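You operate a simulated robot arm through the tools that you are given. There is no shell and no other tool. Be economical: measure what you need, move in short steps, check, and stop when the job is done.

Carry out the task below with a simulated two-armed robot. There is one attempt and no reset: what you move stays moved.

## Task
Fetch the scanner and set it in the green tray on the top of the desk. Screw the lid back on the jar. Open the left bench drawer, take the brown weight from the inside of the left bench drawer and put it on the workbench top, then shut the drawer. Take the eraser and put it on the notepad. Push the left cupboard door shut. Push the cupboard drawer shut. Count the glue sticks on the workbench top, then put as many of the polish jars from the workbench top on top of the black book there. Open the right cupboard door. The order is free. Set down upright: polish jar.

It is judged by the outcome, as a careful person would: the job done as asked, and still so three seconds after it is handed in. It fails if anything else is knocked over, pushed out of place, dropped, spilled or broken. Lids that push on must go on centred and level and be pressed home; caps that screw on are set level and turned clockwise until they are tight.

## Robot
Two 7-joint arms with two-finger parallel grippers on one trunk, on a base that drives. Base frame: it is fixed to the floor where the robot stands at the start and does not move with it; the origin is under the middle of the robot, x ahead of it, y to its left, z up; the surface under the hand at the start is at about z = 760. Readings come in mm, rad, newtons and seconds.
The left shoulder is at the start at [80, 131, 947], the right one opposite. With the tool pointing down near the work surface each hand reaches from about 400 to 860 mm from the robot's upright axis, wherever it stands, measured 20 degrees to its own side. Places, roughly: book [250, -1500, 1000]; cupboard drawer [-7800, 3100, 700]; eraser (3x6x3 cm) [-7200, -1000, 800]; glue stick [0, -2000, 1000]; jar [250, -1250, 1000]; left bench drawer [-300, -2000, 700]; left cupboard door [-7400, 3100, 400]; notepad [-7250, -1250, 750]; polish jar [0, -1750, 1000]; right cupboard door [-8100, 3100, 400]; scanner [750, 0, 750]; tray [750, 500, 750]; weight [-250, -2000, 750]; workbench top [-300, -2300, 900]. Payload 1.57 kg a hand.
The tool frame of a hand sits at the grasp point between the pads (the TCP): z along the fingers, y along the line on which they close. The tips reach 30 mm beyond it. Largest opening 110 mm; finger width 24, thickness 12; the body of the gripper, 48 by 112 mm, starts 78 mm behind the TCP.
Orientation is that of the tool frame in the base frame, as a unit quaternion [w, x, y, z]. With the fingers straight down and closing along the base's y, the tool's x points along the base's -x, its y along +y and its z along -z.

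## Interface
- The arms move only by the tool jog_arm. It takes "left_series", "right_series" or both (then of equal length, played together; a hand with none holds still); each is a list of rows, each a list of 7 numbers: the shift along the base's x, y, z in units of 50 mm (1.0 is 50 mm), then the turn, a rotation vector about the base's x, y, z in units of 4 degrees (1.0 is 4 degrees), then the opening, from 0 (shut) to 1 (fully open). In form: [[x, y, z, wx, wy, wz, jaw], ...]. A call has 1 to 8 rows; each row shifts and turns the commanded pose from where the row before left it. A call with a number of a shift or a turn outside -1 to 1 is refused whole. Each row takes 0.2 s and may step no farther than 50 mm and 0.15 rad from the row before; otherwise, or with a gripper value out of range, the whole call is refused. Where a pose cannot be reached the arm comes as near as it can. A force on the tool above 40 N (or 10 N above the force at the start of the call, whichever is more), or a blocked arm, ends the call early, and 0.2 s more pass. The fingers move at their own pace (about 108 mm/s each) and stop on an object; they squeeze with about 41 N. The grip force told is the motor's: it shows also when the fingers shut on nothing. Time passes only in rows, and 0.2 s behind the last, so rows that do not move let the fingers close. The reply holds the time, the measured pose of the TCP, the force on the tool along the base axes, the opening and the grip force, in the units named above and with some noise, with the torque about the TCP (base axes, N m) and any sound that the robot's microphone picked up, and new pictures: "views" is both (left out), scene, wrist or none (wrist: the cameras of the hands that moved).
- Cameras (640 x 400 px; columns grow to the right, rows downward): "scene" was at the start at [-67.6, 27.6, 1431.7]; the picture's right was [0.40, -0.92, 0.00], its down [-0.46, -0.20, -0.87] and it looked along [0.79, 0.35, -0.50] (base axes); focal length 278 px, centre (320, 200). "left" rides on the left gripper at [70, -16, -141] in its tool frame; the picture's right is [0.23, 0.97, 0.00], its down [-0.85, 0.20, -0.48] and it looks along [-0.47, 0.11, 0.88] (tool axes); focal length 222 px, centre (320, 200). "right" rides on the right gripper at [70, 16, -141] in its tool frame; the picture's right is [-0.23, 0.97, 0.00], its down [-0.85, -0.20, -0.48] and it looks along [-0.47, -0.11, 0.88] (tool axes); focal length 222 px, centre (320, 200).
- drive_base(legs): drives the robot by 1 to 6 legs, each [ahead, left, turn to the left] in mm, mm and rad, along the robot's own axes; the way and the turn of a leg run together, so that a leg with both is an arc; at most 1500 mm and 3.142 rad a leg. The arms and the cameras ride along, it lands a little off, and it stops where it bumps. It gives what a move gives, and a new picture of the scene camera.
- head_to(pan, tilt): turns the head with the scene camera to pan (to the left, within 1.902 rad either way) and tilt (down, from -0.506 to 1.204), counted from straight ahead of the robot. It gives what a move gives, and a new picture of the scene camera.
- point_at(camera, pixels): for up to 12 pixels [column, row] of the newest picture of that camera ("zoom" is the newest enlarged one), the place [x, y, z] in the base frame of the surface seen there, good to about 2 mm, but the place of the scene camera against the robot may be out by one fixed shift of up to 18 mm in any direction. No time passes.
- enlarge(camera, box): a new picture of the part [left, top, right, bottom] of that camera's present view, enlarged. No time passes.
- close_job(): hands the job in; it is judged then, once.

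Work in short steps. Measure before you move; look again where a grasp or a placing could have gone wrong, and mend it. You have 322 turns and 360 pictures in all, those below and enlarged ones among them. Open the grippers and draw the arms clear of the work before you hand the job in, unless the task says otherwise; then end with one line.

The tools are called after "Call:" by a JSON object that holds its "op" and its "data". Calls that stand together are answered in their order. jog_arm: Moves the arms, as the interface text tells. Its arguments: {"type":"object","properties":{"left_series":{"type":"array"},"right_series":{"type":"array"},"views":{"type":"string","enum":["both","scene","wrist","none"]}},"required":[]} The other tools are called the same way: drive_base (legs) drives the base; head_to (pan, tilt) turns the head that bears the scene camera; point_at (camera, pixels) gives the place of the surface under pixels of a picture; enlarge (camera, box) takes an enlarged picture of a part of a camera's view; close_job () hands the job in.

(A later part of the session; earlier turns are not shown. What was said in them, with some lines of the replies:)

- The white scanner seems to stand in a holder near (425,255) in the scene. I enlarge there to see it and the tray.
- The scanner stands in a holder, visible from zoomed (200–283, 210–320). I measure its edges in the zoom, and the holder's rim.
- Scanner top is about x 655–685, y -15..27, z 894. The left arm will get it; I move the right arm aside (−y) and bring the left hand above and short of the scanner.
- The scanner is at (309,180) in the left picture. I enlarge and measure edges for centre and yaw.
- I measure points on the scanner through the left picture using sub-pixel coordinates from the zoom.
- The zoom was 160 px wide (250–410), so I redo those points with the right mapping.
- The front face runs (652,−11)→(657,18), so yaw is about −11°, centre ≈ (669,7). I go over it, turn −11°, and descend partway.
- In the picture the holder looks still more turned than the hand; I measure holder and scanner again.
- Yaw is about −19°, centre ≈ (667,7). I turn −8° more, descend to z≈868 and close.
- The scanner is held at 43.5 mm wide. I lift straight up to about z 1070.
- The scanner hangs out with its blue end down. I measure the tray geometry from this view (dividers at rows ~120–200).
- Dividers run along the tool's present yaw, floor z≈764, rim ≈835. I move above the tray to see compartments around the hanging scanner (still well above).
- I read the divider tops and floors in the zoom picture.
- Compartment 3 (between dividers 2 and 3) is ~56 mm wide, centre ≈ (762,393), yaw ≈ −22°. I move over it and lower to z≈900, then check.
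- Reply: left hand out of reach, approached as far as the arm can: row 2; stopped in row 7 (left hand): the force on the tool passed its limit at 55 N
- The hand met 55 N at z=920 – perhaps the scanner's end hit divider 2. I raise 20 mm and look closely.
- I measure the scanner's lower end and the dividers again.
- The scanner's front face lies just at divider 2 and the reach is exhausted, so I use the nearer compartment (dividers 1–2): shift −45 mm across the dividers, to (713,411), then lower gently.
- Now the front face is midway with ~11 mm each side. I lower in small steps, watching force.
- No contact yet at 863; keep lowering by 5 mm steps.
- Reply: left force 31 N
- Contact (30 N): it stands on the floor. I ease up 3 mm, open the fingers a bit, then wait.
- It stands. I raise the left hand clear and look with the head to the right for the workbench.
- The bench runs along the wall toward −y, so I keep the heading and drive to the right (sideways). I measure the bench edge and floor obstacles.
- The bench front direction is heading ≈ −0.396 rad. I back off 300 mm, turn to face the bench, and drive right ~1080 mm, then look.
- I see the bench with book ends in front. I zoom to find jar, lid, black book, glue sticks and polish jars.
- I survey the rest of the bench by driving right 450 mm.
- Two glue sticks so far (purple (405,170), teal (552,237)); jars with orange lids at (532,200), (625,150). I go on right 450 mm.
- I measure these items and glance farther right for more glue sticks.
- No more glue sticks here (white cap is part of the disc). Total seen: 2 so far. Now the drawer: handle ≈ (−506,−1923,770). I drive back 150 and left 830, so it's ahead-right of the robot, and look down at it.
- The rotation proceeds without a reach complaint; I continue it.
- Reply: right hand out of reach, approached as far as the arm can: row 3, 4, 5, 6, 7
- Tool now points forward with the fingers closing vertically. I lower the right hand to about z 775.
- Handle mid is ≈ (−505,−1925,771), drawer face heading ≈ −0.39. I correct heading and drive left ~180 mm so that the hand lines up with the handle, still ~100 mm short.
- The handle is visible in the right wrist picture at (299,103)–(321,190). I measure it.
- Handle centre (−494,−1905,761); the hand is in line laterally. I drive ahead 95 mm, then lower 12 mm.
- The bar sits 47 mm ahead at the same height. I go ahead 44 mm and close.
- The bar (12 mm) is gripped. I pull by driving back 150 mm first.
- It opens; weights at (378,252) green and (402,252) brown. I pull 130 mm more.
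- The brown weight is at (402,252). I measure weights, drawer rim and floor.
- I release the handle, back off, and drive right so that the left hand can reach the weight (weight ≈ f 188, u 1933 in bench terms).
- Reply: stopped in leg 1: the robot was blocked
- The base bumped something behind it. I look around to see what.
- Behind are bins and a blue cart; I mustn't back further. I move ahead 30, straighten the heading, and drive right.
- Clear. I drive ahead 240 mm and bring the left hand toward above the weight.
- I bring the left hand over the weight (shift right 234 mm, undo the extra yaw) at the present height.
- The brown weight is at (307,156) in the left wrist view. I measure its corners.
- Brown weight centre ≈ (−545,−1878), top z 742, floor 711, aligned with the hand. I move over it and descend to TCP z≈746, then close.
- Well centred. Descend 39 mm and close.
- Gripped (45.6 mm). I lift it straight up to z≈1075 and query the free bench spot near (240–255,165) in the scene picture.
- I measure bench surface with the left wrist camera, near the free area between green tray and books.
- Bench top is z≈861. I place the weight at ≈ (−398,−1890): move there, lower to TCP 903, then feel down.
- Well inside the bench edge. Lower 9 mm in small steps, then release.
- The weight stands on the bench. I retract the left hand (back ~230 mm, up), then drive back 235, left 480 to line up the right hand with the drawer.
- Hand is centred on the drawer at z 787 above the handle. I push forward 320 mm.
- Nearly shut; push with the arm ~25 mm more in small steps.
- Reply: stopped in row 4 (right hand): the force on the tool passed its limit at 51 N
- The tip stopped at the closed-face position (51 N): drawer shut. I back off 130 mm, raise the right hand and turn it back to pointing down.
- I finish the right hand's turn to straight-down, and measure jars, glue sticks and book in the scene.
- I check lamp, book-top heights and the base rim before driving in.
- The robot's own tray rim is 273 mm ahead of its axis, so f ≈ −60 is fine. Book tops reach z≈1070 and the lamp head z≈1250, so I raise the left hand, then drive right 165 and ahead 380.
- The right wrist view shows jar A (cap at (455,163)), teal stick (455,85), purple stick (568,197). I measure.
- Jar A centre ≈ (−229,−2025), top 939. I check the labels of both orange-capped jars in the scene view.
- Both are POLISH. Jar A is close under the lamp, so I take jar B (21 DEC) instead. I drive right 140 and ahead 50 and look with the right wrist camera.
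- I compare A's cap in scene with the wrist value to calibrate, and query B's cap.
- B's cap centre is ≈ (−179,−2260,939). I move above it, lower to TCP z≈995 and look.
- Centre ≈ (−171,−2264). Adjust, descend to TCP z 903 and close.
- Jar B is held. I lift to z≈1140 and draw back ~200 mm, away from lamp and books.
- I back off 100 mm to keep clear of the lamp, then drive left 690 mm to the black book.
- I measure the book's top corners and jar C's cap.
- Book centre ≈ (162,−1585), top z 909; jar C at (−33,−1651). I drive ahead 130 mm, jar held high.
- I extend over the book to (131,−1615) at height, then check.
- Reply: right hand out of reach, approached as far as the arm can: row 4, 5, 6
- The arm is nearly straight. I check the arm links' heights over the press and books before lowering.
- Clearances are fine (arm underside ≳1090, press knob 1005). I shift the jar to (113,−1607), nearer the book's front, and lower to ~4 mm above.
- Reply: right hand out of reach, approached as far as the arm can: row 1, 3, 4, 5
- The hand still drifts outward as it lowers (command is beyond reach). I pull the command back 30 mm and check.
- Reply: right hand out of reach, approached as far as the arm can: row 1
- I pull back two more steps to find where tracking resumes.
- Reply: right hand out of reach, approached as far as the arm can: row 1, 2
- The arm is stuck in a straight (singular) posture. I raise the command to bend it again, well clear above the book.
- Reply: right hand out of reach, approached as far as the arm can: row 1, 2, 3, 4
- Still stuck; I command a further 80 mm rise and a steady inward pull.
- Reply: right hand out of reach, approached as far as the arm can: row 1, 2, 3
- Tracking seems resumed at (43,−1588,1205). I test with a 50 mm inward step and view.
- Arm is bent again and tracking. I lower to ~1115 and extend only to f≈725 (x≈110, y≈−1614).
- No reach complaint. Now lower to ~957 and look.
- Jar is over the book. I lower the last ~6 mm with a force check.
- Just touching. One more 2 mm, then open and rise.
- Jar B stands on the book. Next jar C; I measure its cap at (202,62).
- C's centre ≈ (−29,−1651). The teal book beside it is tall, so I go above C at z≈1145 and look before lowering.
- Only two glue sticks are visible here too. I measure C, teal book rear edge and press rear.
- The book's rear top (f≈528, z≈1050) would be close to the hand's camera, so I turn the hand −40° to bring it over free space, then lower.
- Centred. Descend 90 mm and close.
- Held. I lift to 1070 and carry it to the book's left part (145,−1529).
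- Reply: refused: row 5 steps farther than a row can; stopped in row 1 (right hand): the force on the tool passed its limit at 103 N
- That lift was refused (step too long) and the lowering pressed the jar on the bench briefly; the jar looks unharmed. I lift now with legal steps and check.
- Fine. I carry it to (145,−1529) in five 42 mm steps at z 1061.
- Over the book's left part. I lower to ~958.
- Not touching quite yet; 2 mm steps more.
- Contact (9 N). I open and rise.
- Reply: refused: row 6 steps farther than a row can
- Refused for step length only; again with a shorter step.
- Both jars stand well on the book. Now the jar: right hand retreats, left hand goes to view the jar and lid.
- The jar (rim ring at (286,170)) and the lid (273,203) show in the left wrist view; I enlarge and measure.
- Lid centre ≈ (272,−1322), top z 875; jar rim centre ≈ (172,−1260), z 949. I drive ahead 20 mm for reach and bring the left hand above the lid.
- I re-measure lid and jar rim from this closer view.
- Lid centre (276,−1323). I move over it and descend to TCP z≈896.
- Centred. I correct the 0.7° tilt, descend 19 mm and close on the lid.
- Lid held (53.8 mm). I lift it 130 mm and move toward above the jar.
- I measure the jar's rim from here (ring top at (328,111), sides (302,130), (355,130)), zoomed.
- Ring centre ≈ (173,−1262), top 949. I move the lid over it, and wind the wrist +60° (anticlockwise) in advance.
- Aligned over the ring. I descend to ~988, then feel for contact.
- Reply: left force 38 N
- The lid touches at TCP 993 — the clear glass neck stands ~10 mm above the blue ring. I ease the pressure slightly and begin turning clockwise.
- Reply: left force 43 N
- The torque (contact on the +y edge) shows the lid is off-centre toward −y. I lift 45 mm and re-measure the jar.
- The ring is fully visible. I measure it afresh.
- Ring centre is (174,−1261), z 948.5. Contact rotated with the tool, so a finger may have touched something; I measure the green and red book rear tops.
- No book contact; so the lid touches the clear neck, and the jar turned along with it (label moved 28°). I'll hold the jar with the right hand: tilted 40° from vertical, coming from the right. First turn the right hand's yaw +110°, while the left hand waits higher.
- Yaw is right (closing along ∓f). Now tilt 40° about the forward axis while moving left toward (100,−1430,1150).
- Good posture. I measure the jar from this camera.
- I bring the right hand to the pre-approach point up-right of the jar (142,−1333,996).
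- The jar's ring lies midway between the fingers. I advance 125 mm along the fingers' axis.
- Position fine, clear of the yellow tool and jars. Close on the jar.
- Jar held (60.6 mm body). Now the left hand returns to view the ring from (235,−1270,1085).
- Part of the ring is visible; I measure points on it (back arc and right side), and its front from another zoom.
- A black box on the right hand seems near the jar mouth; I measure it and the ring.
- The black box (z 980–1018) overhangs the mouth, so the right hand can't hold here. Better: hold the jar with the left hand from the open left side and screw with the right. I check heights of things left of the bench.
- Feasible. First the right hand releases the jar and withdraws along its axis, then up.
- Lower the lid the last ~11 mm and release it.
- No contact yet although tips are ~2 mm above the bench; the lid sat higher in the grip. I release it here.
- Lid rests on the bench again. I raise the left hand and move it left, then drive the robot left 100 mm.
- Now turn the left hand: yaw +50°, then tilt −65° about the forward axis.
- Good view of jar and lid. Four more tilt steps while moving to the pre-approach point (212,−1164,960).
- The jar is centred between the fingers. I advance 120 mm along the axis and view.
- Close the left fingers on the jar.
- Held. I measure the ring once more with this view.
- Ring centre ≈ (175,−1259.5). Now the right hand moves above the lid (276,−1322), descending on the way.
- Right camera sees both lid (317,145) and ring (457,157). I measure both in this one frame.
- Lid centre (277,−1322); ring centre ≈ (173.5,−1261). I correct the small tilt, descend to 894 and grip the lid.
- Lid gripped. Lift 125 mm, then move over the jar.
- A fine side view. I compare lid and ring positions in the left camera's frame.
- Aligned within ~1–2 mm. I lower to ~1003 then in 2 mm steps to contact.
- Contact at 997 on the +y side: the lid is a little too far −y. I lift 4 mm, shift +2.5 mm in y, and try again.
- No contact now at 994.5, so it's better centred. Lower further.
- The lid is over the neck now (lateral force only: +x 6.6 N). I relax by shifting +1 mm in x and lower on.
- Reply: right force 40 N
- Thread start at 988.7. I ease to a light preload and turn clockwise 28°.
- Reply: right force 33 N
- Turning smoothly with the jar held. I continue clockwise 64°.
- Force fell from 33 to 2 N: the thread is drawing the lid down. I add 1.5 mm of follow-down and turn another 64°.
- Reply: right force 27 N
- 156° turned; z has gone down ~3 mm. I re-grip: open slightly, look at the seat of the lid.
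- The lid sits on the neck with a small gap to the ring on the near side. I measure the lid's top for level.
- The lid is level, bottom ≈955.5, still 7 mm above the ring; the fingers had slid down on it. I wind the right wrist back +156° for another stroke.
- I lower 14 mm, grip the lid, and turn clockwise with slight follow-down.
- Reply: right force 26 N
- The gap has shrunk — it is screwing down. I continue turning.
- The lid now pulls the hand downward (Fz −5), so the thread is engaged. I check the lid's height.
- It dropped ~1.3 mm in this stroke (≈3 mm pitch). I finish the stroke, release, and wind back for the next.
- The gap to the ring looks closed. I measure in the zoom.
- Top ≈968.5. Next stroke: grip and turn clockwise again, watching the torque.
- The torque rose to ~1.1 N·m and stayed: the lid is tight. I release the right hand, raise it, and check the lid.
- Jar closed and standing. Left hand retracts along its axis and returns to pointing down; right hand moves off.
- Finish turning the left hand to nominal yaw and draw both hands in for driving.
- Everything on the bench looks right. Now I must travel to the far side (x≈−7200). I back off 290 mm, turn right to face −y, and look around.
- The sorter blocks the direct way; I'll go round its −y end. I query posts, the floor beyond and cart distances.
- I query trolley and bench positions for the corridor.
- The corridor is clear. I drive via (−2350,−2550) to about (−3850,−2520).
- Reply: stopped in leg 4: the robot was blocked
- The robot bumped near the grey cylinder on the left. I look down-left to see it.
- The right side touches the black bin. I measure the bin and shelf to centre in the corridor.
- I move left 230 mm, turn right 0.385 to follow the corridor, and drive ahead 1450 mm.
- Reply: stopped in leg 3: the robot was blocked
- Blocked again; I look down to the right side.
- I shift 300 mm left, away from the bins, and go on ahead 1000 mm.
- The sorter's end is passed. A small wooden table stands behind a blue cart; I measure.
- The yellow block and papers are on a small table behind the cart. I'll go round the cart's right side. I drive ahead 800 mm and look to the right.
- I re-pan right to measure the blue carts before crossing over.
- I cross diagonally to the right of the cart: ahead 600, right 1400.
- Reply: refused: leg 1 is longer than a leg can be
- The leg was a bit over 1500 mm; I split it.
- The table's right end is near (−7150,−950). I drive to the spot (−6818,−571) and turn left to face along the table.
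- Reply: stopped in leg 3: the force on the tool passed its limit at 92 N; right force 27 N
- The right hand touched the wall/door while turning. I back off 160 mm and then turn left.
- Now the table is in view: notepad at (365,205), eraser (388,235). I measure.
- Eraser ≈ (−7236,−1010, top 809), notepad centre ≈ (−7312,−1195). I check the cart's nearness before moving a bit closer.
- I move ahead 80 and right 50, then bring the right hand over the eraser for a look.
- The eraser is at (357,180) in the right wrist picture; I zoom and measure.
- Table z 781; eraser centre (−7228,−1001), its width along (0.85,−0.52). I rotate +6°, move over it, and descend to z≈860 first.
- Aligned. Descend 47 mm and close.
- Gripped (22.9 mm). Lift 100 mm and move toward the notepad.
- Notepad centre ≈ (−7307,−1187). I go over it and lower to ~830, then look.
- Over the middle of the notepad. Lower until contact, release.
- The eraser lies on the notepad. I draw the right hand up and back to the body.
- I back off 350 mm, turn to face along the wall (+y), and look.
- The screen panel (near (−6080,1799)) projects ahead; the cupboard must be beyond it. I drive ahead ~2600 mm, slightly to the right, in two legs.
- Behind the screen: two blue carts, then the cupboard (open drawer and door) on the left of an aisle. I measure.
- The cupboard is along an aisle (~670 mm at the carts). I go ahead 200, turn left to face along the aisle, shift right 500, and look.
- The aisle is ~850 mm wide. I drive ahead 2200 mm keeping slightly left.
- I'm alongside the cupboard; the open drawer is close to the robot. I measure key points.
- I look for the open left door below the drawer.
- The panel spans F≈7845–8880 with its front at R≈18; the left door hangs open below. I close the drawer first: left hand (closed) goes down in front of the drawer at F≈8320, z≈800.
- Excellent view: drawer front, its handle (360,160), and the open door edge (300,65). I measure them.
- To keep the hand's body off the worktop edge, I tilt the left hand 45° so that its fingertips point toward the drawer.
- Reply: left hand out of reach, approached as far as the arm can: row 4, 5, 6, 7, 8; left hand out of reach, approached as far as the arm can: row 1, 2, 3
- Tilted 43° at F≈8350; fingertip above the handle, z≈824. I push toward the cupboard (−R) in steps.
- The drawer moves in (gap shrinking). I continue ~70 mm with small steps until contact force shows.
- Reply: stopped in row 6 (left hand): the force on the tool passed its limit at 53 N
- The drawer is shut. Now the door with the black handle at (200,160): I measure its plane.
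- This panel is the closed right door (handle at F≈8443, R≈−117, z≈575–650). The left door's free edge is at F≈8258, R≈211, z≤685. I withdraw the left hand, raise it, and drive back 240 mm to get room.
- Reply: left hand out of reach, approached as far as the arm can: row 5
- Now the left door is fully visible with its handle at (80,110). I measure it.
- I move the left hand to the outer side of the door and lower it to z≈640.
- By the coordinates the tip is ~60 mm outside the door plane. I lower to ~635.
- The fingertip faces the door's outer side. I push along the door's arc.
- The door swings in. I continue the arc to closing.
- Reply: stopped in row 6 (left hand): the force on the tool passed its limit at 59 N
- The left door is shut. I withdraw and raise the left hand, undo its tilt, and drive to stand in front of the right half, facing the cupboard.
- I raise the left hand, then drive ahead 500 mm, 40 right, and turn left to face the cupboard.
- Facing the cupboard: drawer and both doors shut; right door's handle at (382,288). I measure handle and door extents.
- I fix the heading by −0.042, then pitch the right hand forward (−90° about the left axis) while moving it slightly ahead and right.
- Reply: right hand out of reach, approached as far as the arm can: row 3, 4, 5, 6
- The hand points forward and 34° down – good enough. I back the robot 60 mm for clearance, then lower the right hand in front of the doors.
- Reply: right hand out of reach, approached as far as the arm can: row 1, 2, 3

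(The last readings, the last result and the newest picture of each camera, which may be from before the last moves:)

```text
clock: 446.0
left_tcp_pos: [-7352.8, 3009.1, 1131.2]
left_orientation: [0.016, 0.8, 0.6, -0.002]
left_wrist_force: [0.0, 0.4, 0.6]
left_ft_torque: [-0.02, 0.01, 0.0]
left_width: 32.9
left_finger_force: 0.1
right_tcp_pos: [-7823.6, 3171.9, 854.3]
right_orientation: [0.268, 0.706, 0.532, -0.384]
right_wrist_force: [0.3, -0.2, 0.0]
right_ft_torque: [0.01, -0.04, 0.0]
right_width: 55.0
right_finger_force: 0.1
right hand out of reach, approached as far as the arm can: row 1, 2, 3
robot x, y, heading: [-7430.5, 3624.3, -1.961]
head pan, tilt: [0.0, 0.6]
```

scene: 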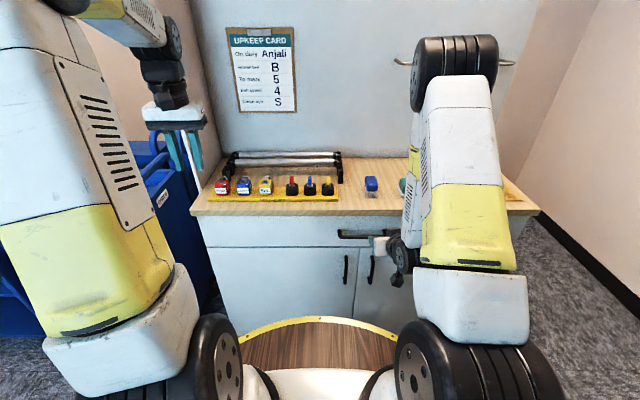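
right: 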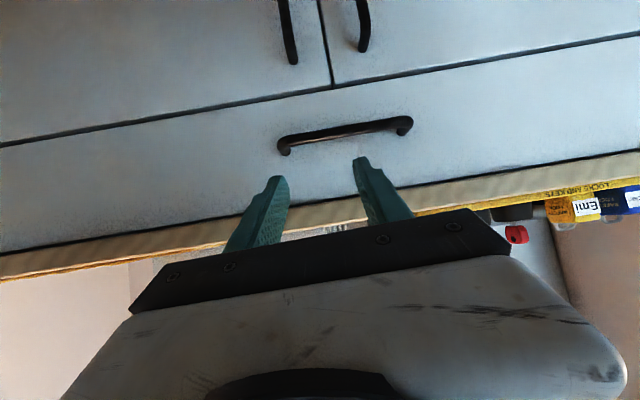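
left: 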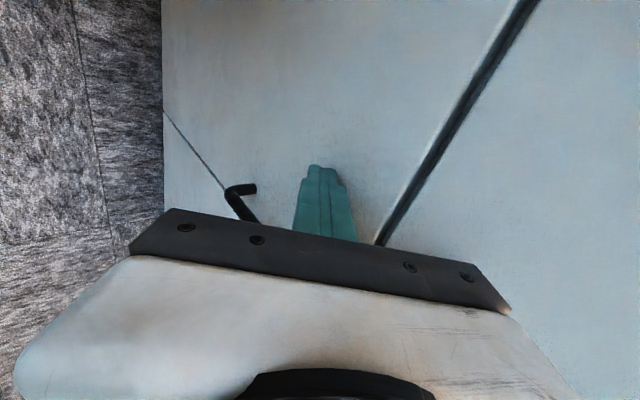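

The wrist camera (image right = robot's left) shows the right door's handle at (288,30). I measure.

Call:
{"op": "point_at", "data": {"camera": "right", "pixels": [[293, 58], [288, 35], [284, 10], [362, 45], [270, 60], [340, 130], [285, 145], [328, 60], [250, 90]]}}

```text
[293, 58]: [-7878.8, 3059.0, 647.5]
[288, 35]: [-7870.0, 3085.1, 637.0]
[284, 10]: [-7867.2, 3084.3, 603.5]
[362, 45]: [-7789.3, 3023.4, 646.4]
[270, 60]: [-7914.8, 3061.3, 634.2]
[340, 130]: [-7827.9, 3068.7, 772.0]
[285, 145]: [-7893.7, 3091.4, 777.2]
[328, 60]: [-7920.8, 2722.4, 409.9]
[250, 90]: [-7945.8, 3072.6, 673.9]
```

Handle bar: F≈8449, R≈−109, z 545–645. I lower the hand to z≈605 in front of it.

Call:
{"op": "jog_arm", "data": {"right_series": [[-0.1, 0.05, -0.9, 0, 0, 0, 0.5], [-0.05, 0, -0.9, 0, 0, 0, 0.5], [0, 0, -0.9, 0, 0, 0, 0.5], [0, 0, -0.9, 0, 0, 0, 0.5], [0, 0, -0.9, 0, 0, 0, 0.5], [0, 0, -0.5, 0, 0, 0, 0.5], [0, 0, 0, 0, 0, 0, 0.5]], "views": "wrist"}}

Call:
{"op": "point_at", "data": {"camera": "right", "pixels": [[295, 150], [300, 170], [290, 130], [310, 180], [300, 120], [280, 100]]}}

```text
clock: 447.6
left_tcp_pos: [-7353.3, 3009.5, 1133.1]
left_orientation: [0.017, 0.8, 0.6, -0.002]
left_wrist_force: [-0.9, 0.9, -0.6]
left_ft_torque: [0.03, -0.04, -0.02]
left_width: 33.1
left_finger_force: 0.0
right_tcp_pos: [-7829.7, 3174.1, 605.6]
right_orientation: [0.268, 0.706, 0.532, -0.383]
right_wrist_force: [0.1, -0.2, -0.4]
right_ft_torque: [-0.02, -0.01, -0.02]
right_width: 55.1
right_finger_force: 0.1
robot x, y, heading: [-7436.8, 3623.7, -1.954]
head pan, tilt: [0.0, 0.6]
```

right: 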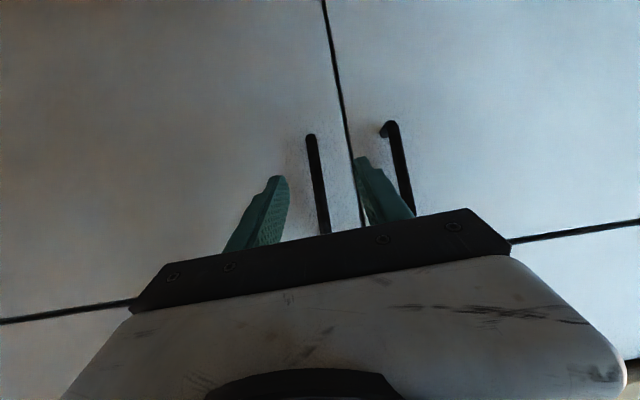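

```text
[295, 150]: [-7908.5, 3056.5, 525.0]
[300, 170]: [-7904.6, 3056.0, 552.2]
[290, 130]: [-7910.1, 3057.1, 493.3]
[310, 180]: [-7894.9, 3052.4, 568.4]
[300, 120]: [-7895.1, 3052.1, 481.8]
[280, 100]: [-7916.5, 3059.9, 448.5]
```

Call:
{"op": "point_at", "data": {"camera": "right", "pixels": [[313, 150], [317, 180], [322, 215], [311, 138]]}}

```text
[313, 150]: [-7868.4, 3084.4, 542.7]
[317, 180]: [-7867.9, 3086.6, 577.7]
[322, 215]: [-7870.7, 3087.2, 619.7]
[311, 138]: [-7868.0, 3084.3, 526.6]
```

The bar lies straight ahead 97 mm. I advance and close.

Call:
{"op": "jog_arm", "data": {"right_series": [[-0.37, -0.9, 0, 0, 0, 0, 0.5], [-0.37, -0.9, 0, 0, 0, 0, 0.5], [0, 0, 0, 0, 0, 0, 0.5], [0, 0, 0, 0, 0, 0, 0], [0, 0, 0, 0, 0, 0, 0], [0, 0, 0, 0, 0, 0, 0]], "views": "wrist"}}

```text
clock: 449.0
left_tcp_pos: [-7354.0, 3009.9, 1132.5]
left_orientation: [0.016, 0.8, 0.6, -0.002]
left_wrist_force: [0.2, 0.0, -0.2]
left_ft_torque: [0.0, 0.02, 0.02]
left_width: 33.2
left_finger_force: 0.1
right_tcp_pos: [-7868.1, 3085.4, 605.4]
right_orientation: [0.267, 0.707, 0.53, -0.385]
right_wrist_force: [-16.4, 4.3, 0.9]
right_ft_torque: [0.04, -0.92, -0.15]
right_width: 14.5
right_finger_force: 30.7
robot x, y, heading: [-7433.5, 3623.8, -1.959]
head pan, tilt: [0.0, 0.6]
```

right: 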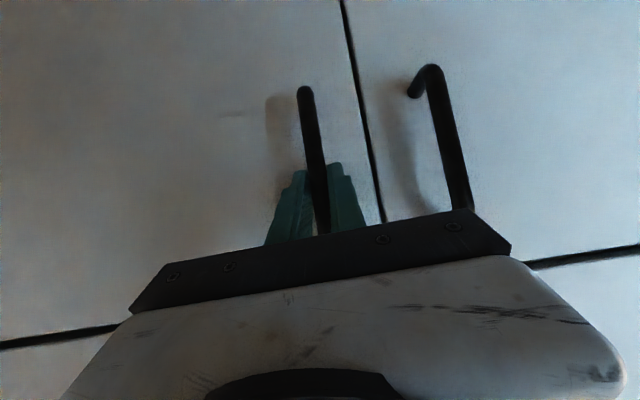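

Handle gripped (14.5 mm). I pull it along its opening arc with matching yaw, first 16°.

Call:
{"op": "jog_arm", "data": {"right_series": [[0.16, 0.6, 0, 0, 0, 1, 0], [0.12, 0.6, 0, 0, 0, 1, 0], [0.08, 0.61, 0, 0, 0, 1, 0], [0.03, 0.61, 0, 0, 0, 1, 0], [0, 0, 0, 0, 0, 0, 0]], "views": "both"}}

```text
clock: 450.2
left_tcp_pos: [-7352.6, 3009.1, 1132.1]
left_orientation: [0.016, 0.8, 0.599, -0.003]
left_wrist_force: [-0.2, 0.1, -0.2]
left_ft_torque: [0.0, 0.04, -0.03]
left_width: 33.1
left_finger_force: 0.1
right_tcp_pos: [-7847.0, 3203.2, 604.9]
right_orientation: [0.32, 0.624, 0.626, -0.341]
right_wrist_force: [-2.8, -0.5, -5.5]
right_ft_torque: [0.23, -0.89, 0.04]
right_width: 14.4
right_finger_force: 30.6
robot x, y, heading: [-7436.2, 3623.4, -1.961]
head pan, tilt: [0.0, 0.6]
```

scene: 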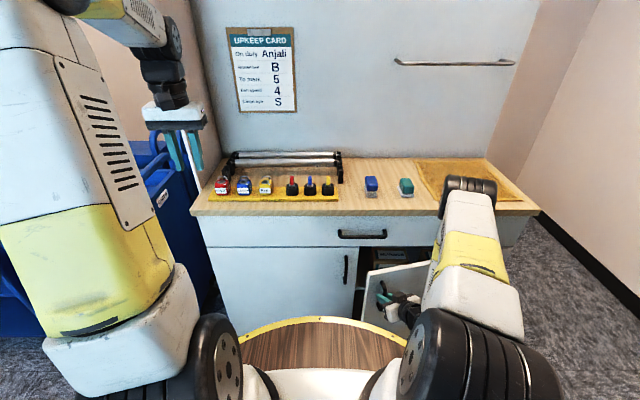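
right: 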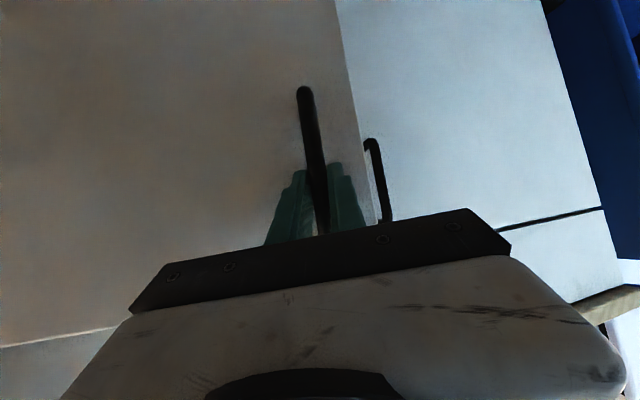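

The door opens easily. I continue to about 32°.

Call:
{"op": "jog_arm", "data": {"right_series": [[-0.01, 0.62, 0, 0, 0, 1, 0], [-0.05, 0.61, 0, 0, 0, 1, 0], [-0.1, 0.61, 0, 0, 0, 1, 0], [-0.14, 0.6, 0, 0, 0, 1, 0], [0, 0, 0, 0, 0, 0, 0]], "views": "both"}}

```text
clock: 451.0
left_tcp_pos: [-7353.5, 3009.6, 1133.3]
left_orientation: [0.016, 0.8, 0.6, -0.003]
left_wrist_force: [-0.4, -0.1, 0.0]
left_ft_torque: [0.02, 0.02, 0.02]
left_width: 32.8
left_finger_force: 0.1
right_tcp_pos: [-7847.8, 3292.8, 604.6]
right_orientation: [0.358, 0.557, 0.685, -0.304]
right_wrist_force: [0.4, 0.0, 3.1]
right_ft_torque: [0.03, -1.03, -0.08]
right_width: 14.3
right_finger_force: 30.7
robot x, y, heading: [-7433.7, 3625.9, -1.957]
head pan, tilt: [0.0, 0.6]
stopped in row 4 (right hand): the force on the tool passed its limit at 43 N (the readings are from after the stop); the commanded pose is now the measured one
```

scene: 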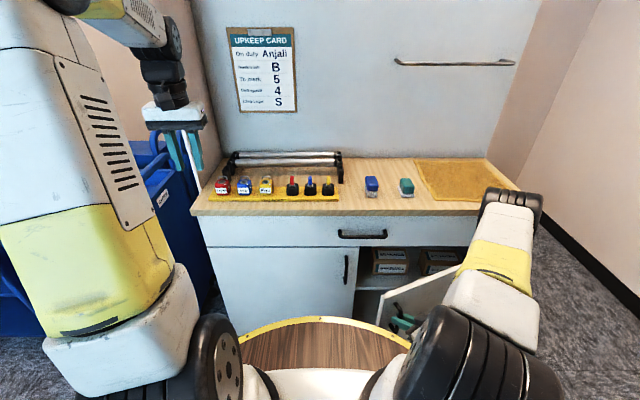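
right: 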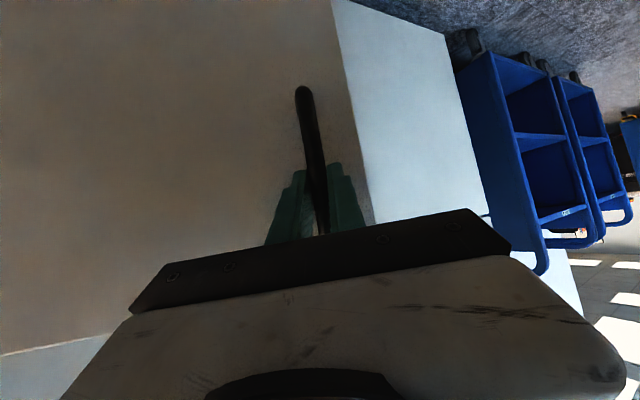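

About 28° open; resistance arose (probably my own wrist near the base). I release the handle, retreat, and move the hand to the right away from the robot's rim.

Call:
{"op": "jog_arm", "data": {"right_series": [[0, 0, 0, 0, 0, 0, 0.6], [0, 0, 0, 0, 0, 0, 0.6], [-0.1, 0.5, 0.35, 0, 0, 0, 0.6], [-0.5, 0.5, 0.3, 0, 0, 0, 0.6], [-0.75, 0.3, 0.2, 0, 0, 0, 0.6], [-0.75, 0.3, 0.2, 0, 0, 0, 0.6], [0, 0, 0, 0, 0, 0, 0.6]], "views": "both"}}

```text
clock: 452.6
left_tcp_pos: [-7352.0, 3009.8, 1133.3]
left_orientation: [0.016, 0.8, 0.6, -0.003]
left_wrist_force: [-0.6, -0.4, -0.1]
left_ft_torque: [0.06, 0.0, -0.01]
left_width: 33.0
left_finger_force: 0.1
right_tcp_pos: [-7952.2, 3372.7, 658.0]
right_orientation: [0.358, 0.557, 0.686, -0.303]
right_wrist_force: [0.3, 0.0, -0.5]
right_ft_torque: [-0.04, 0.02, -0.01]
right_width: 66.2
right_finger_force: 0.1
robot x, y, heading: [-7434.9, 3621.4, -1.956]
head pan, tilt: [0.0, 0.6]
```

scene: 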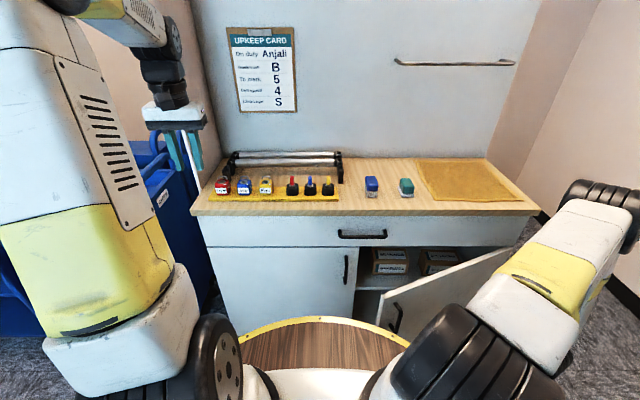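
right: 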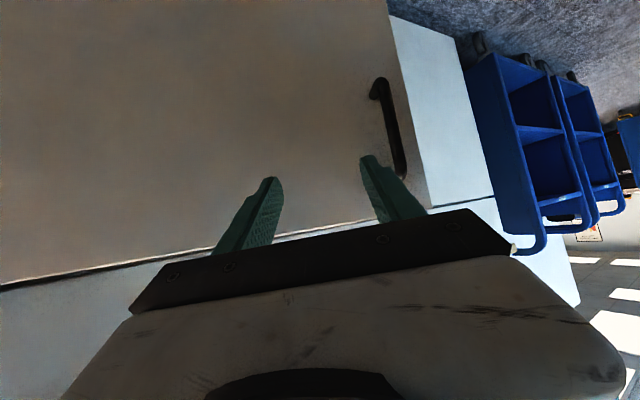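

The door stands ~30° open. I raise the right hand and turn it to point straight down, to push the door from inside.

Call:
{"op": "jog_arm", "data": {"right_series": [[0, 0, 0.8, 0.981, 0.195, 0, 0.3], [0, 0, 0.8, 0.981, 0.195, 0, 0], [0, 0, 0.8, 0.981, 0.195, 0, 0], [0, 0, 0.8, 0.981, 0.195, 0, 0], [0, 0, 0.8, 0.981, 0.195, 0, 0], [0, 0, 0.8, 0.981, 0.195, 0, 0], [0, 0, 0.3, 0.981, 0.195, 0, 0], [0, 0, 0, 0.981, 0.195, 0, 0]], "views": "none"}}

Call:
{"op": "jog_arm", "data": {"right_series": [[0, 0, 0, 0.981, 0.195, 0, 0], [0, 0, 0, 0.981, 0.195, 0, 0], [0, 0, 0, 0.981, 0.195, 0, 0], [0, 0, 0, 0.981, 0.195, 0, 0], [0, 0, 0, 0.981, 0.195, 0, 0], [0, 0, 0, 0.981, 0.195, 0, 0], [0, 0, 0, 0, 0, 0, 0]], "views": "both"}}

```text
clock: 454.4
left_tcp_pos: [-7351.0, 3008.3, 1133.7]
left_orientation: [0.016, 0.8, 0.6, -0.003]
left_wrist_force: [-0.6, -0.6, -0.6]
left_ft_torque: [0.0, -0.01, 0.0]
left_width: 33.1
left_finger_force: 0.1
right_tcp_pos: [-7953.3, 3373.3, 912.2]
right_orientation: [0.157, 0.615, 0.761, -0.135]
right_wrist_force: [0.0, 0.1, -0.3]
right_ft_torque: [-0.01, 0.0, 0.01]
right_width: 0.0
right_finger_force: 21.7
robot x, y, heading: [-7433.5, 3625.8, -1.958]
head pan, tilt: [0.0, 0.6]
```

```text
clock: 456.0
left_tcp_pos: [-7352.0, 3009.0, 1131.9]
left_orientation: [0.015, 0.8, 0.6, -0.002]
left_wrist_force: [-0.3, -0.6, 0.1]
left_ft_torque: [-0.01, 0.01, 0.0]
left_width: 32.8
left_finger_force: 0.1
right_tcp_pos: [-7954.1, 3373.0, 912.6]
right_orientation: [-0.004, 0.629, 0.777, -0.002]
right_wrist_force: [-0.2, -0.2, 0.6]
right_ft_torque: [-0.01, 0.02, 0.02]
right_width: 0.0
right_finger_force: 21.6
robot x, y, heading: [-7435.4, 3623.0, -1.957]
head pan, tilt: [0.0, 0.6]
```

scene: 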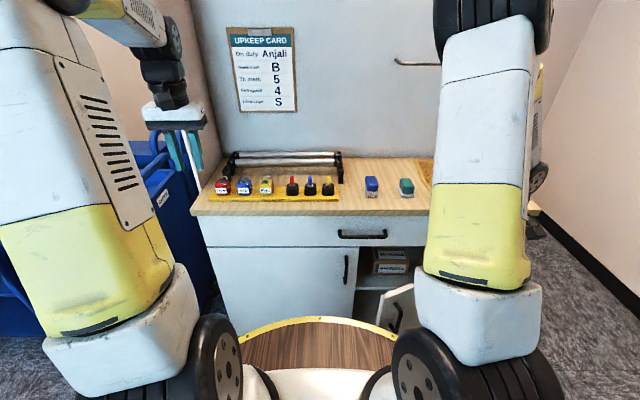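
right: 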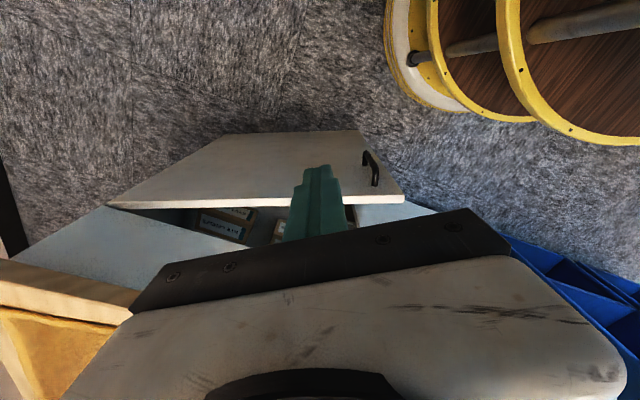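

The door is seen from above: hinge (110,206), free corner (403,200). I measure.

Call:
{"op": "point_at", "data": {"camera": "right", "pixels": [[400, 198], [112, 205], [250, 202], [372, 165], [370, 215], [180, 215], [60, 290], [300, 235]]}}

```text
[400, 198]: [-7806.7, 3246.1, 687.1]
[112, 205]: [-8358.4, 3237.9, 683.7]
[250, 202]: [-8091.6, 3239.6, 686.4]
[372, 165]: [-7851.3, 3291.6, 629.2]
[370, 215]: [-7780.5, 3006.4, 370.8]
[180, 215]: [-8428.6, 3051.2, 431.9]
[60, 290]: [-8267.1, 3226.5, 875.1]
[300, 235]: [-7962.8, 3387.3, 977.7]
```

Door angle ≈23°, hinge at F≈8960. I move the closed right hand over to the inner side (F≈8490, R≈0) and lower it.

Call:
{"op": "jog_arm", "data": {"right_series": [[0.44, -0.85, 0, 0, 0, 0, 0], [0.44, -0.85, 0, 0, 0, 0, 0], [0.44, -0.85, 0, 0, 0, 0, 0], [0.44, -0.85, 0, 0, 0, 0, 0], [0, 0, -0.9, 0, 0, 0, 0], [0, 0, -0.9, 0, 0, 0, 0], [0, 0, -0.9, 0, 0, 0, 0], [0, 0, 0, 0, 0, 0, 0]], "views": "wrist"}}

```text
clock: 457.8
left_tcp_pos: [-7352.7, 3009.7, 1133.0]
left_orientation: [0.016, 0.8, 0.6, -0.002]
left_wrist_force: [-0.2, -0.9, -0.5]
left_ft_torque: [0.0, 0.01, -0.02]
left_width: 32.9
left_finger_force: 0.1
right_tcp_pos: [-7864.8, 3203.0, 776.0]
right_orientation: [-0.003, 0.629, 0.778, -0.004]
right_wrist_force: [0.4, 0.8, 0.1]
right_ft_torque: [0.01, -0.01, -0.01]
right_width: 0.1
right_finger_force: 21.4
robot x, y, heading: [-7434.1, 3619.2, -1.96]
head pan, tilt: [0.0, 0.6]
```

right: 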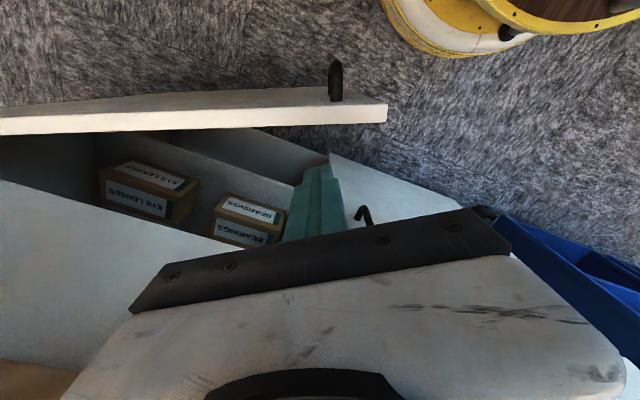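

The fingers are inside. I lower to z≈646 and push the door outward along its arc.

Call:
{"op": "jog_arm", "data": {"right_series": [[0, 0, -0.9, 0, 0, 0, 0], [0, 0, -0.9, 0, 0, 0, 0], [0, 0, -0.8, 0, 0, 0, 0], [-0.07, 0.33, 0, 0, 0, 0, 0], [-0.07, 0.33, 0, 0, 0, 0, 0], [-0.13, 0.74, 0, 0, 0, 0, 0], [-0.13, 0.74, 0, 0, 0, 0, 0], [0, 0, 0, 0, 0, 0, 0]], "views": "wrist"}}

```text
clock: 459.6
left_tcp_pos: [-7353.5, 3008.2, 1132.9]
left_orientation: [0.016, 0.799, 0.601, -0.002]
left_wrist_force: [0.4, 0.5, -0.6]
left_ft_torque: [0.01, 0.0, -0.01]
left_width: 33.1
left_finger_force: 0.0
right_tcp_pos: [-7884.1, 3309.8, 647.6]
right_orientation: [-0.003, 0.628, 0.778, -0.004]
right_wrist_force: [-0.1, -0.1, -0.3]
right_ft_torque: [0.01, -0.01, 0.0]
right_width: 0.2
right_finger_force: 21.0
robot x, y, heading: [-7434.7, 3624.9, -1.956]
head pan, tilt: [0.0, 0.6]
```

right: 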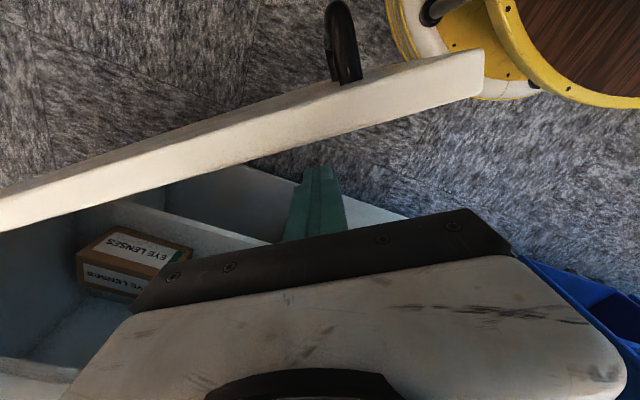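

The door moves out. I continue along the arc.

Call:
{"op": "jog_arm", "data": {"right_series": [[-0.15, 0.74, 0, 0, 0, 0, 0], [-0.2, 0.74, 0, 0, 0, 0, 0], [-0.37, 0.8, 0, 0, 0, 0, 0], [-0.37, 0.8, 0, 0, 0, 0, 0], [-0.4, 0.78, 0, 0, 0, 0, 0], [0, 0, 0, 0, 0, 0, 0]], "views": "both"}}

```text
clock: 461.0
left_tcp_pos: [-7353.2, 3009.4, 1132.8]
left_orientation: [0.016, 0.8, 0.6, -0.002]
left_wrist_force: [-0.2, 0.0, 0.3]
left_ft_torque: [0.03, 0.01, 0.0]
left_width: 32.9
left_finger_force: 0.0
right_tcp_pos: [-7963.3, 3505.0, 649.1]
right_orientation: [-0.002, 0.628, 0.778, -0.003]
right_wrist_force: [0.6, -0.4, 0.2]
right_ft_torque: [-0.01, -0.02, -0.05]
right_width: 0.2
right_finger_force: 21.4
robot x, y, heading: [-7432.4, 3621.9, -1.954]
head pan, tilt: [0.0, 0.6]
```

scene: 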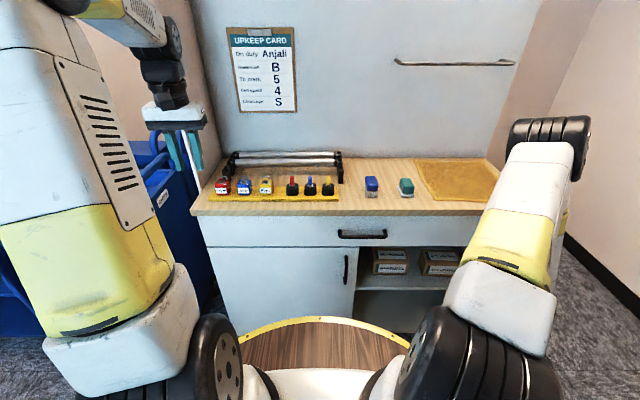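
right: 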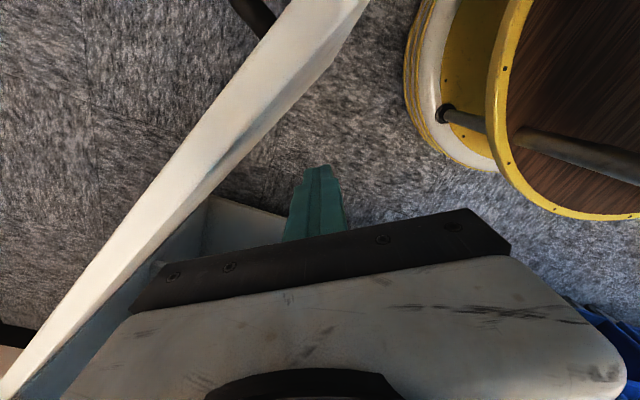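

About 57° open. Continue to ~80°.

Call:
{"op": "jog_arm", "data": {"right_series": [[-0.56, 0.67, 0, 0, 0, 0, 0], [-0.56, 0.67, 0, 0, 0, 0, 0], [-0.6, 0.62, 0, 0, 0, 0, 0], [-0.69, 0.54, 0, 0, 0, 0, 0], [-0.69, 0.5, 0, 0, 0, 0, 0], [0, 0, 0, 0, 0, 0, 0]], "views": "wrist"}}

```text
clock: 462.4
left_tcp_pos: [-7352.1, 3009.1, 1131.3]
left_orientation: [0.015, 0.799, 0.601, -0.002]
left_wrist_force: [-0.3, -0.2, 0.0]
left_ft_torque: [0.0, 0.0, 0.02]
left_width: 32.9
left_finger_force: 0.0
right_tcp_pos: [-8115.4, 3653.8, 648.2]
right_orientation: [-0.002, 0.629, 0.778, -0.002]
right_wrist_force: [-0.1, -0.2, -1.2]
right_ft_torque: [-0.02, 0.02, 0.01]
right_width: 0.1
right_finger_force: 21.2
robot x, y, heading: [-7428.8, 3624.9, -1.953]
head pan, tilt: [0.0, 0.6]
```

right: 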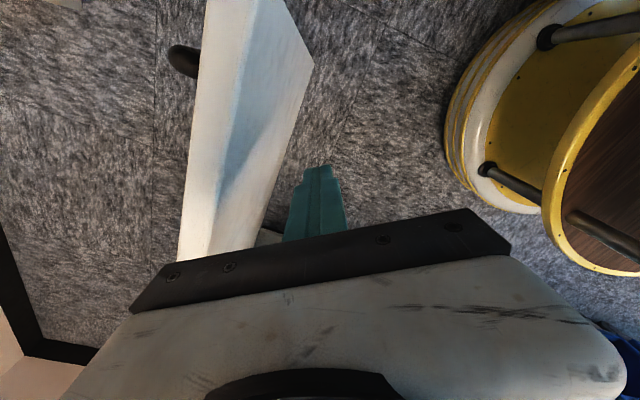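

The door appears ~80° open; I measure two points of its top edge to verify, then withdraw upward.

Call:
{"op": "point_at", "data": {"camera": "right", "pixels": [[215, 30], [195, 200], [205, 100]]}}

Call:
{"op": "jog_arm", "data": {"right_series": [[0.4, -0.2, 0, 0, 0, 0, 0], [0, 0, 0.9, 0, 0, 0, 0], [0, 0, 0.9, 0, 0, 0, 0], [0, 0, 0.9, 0, 0, 0, 0], [0, 0, 0.9, 0, 0, 0, 0], [0, 0, 0.9, 0, 0, 0, 0], [0.5, 0, 0.8, 0, 0, 0, 0.3], [0.6, 0, 0.7, 0, 0, 0, 0.3]], "views": "none"}}

Call:
{"op": "head_to", "data": {"pan": -0.5, "tilt": 0.75}}

```text
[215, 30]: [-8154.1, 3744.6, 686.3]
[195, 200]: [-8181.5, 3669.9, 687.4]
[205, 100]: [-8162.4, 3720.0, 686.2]
```

```text
clock: 464.2
left_tcp_pos: [-7352.0, 3009.8, 1132.6]
left_orientation: [0.016, 0.8, 0.6, -0.002]
left_wrist_force: [-0.3, 0.1, -0.1]
left_ft_torque: [0.01, -0.05, 0.0]
left_width: 32.9
left_finger_force: 0.0
right_tcp_pos: [-8043.6, 3644.0, 949.2]
right_orientation: [-0.003, 0.629, 0.778, -0.002]
right_wrist_force: [-0.9, 0.9, -0.4]
right_ft_torque: [-0.01, -0.04, 0.0]
right_width: 33.0
right_finger_force: 0.1
robot x, y, heading: [-7433.3, 3624.9, -1.956]
head pan, tilt: [0.0, 0.6]
```

```text
clock: 465.1
left_tcp_pos: [-7352.4, 3009.1, 1131.8]
left_orientation: [0.016, 0.799, 0.601, -0.003]
left_wrist_force: [0.1, 0.4, -0.5]
left_ft_torque: [0.04, 0.02, 0.01]
left_width: 33.1
left_finger_force: 0.0
right_tcp_pos: [-8042.6, 3643.5, 948.9]
right_orientation: [-0.003, 0.629, 0.777, -0.003]
right_wrist_force: [0.2, 0.4, 0.7]
right_ft_torque: [0.02, -0.01, 0.0]
right_width: 33.0
right_finger_force: 0.1
robot x, y, heading: [-7434.2, 3626.0, -1.959]
head pan, tilt: [-0.499, 0.75]
```

scene: 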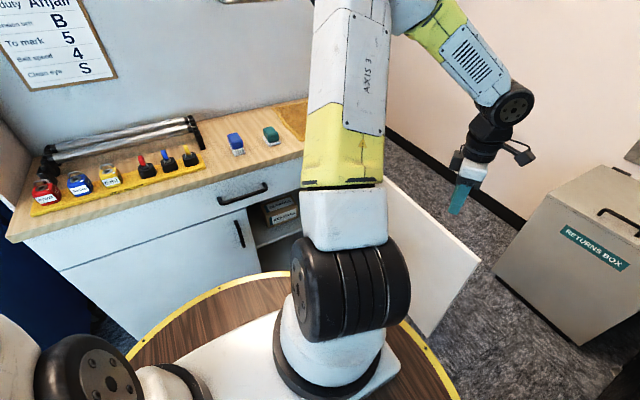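

All done: right door ~90° open, left door and drawer shut. I raise the right hand, open both grippers and draw clear.

Call:
{"op": "jog_arm", "data": {"right_series": [[0.3, 0, 0.8, 0, 0, 0, 0.8], [0.6, -0.2, 0.7, 0, 0, 0, 1], [0.6, -0.2, 0.3, 0, 0, 0, 1], [0, 0, 0, 0, 0, 0, 1]], "left_series": [[0, 0.3, 0.2, 0, 0, 0, 0.8], [0, 0.5, 0.2, 0, 0, 0, 1], [0, 0.3, 0, 0, 0, 0, 1], [0, 0, 0, 0, 0, 0, 1]], "views": "scene"}}

```text
clock: 466.1
left_tcp_pos: [-7350.7, 3064.2, 1152.4]
left_orientation: [0.016, 0.799, 0.6, -0.002]
left_wrist_force: [0.5, 0.0, 0.6]
left_ft_torque: [0.03, 0.0, -0.02]
left_width: 110.2
left_finger_force: 0.1
right_tcp_pos: [-7964.7, 3624.9, 1042.4]
right_orientation: [-0.001, 0.628, 0.778, -0.003]
right_wrist_force: [0.4, -0.2, 0.4]
right_ft_torque: [0.0, 0.03, 0.0]
right_width: 110.0
right_finger_force: 0.2
robot x, y, heading: [-7433.4, 3622.2, -1.954]
head pan, tilt: [-0.499, 0.75]
```

scene: 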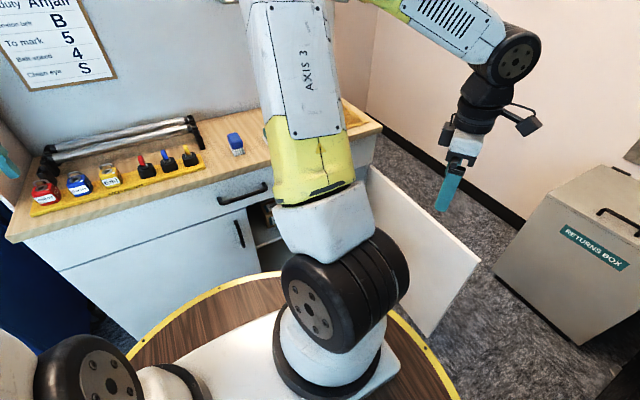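

The hands are clear, the grippers are open, and every item is done. I hand the job in.

Call:
{"op": "close_job", "data": {}}

```text
The job is handed in.
```

I finished every item and handed the job in; I counted two glue sticks, so two polish jars now stand on the black book. The robot lightly bumped a blue book cart and the black bins, and the right hand touched the wall by the door. I saw nothing knocked over or moved.
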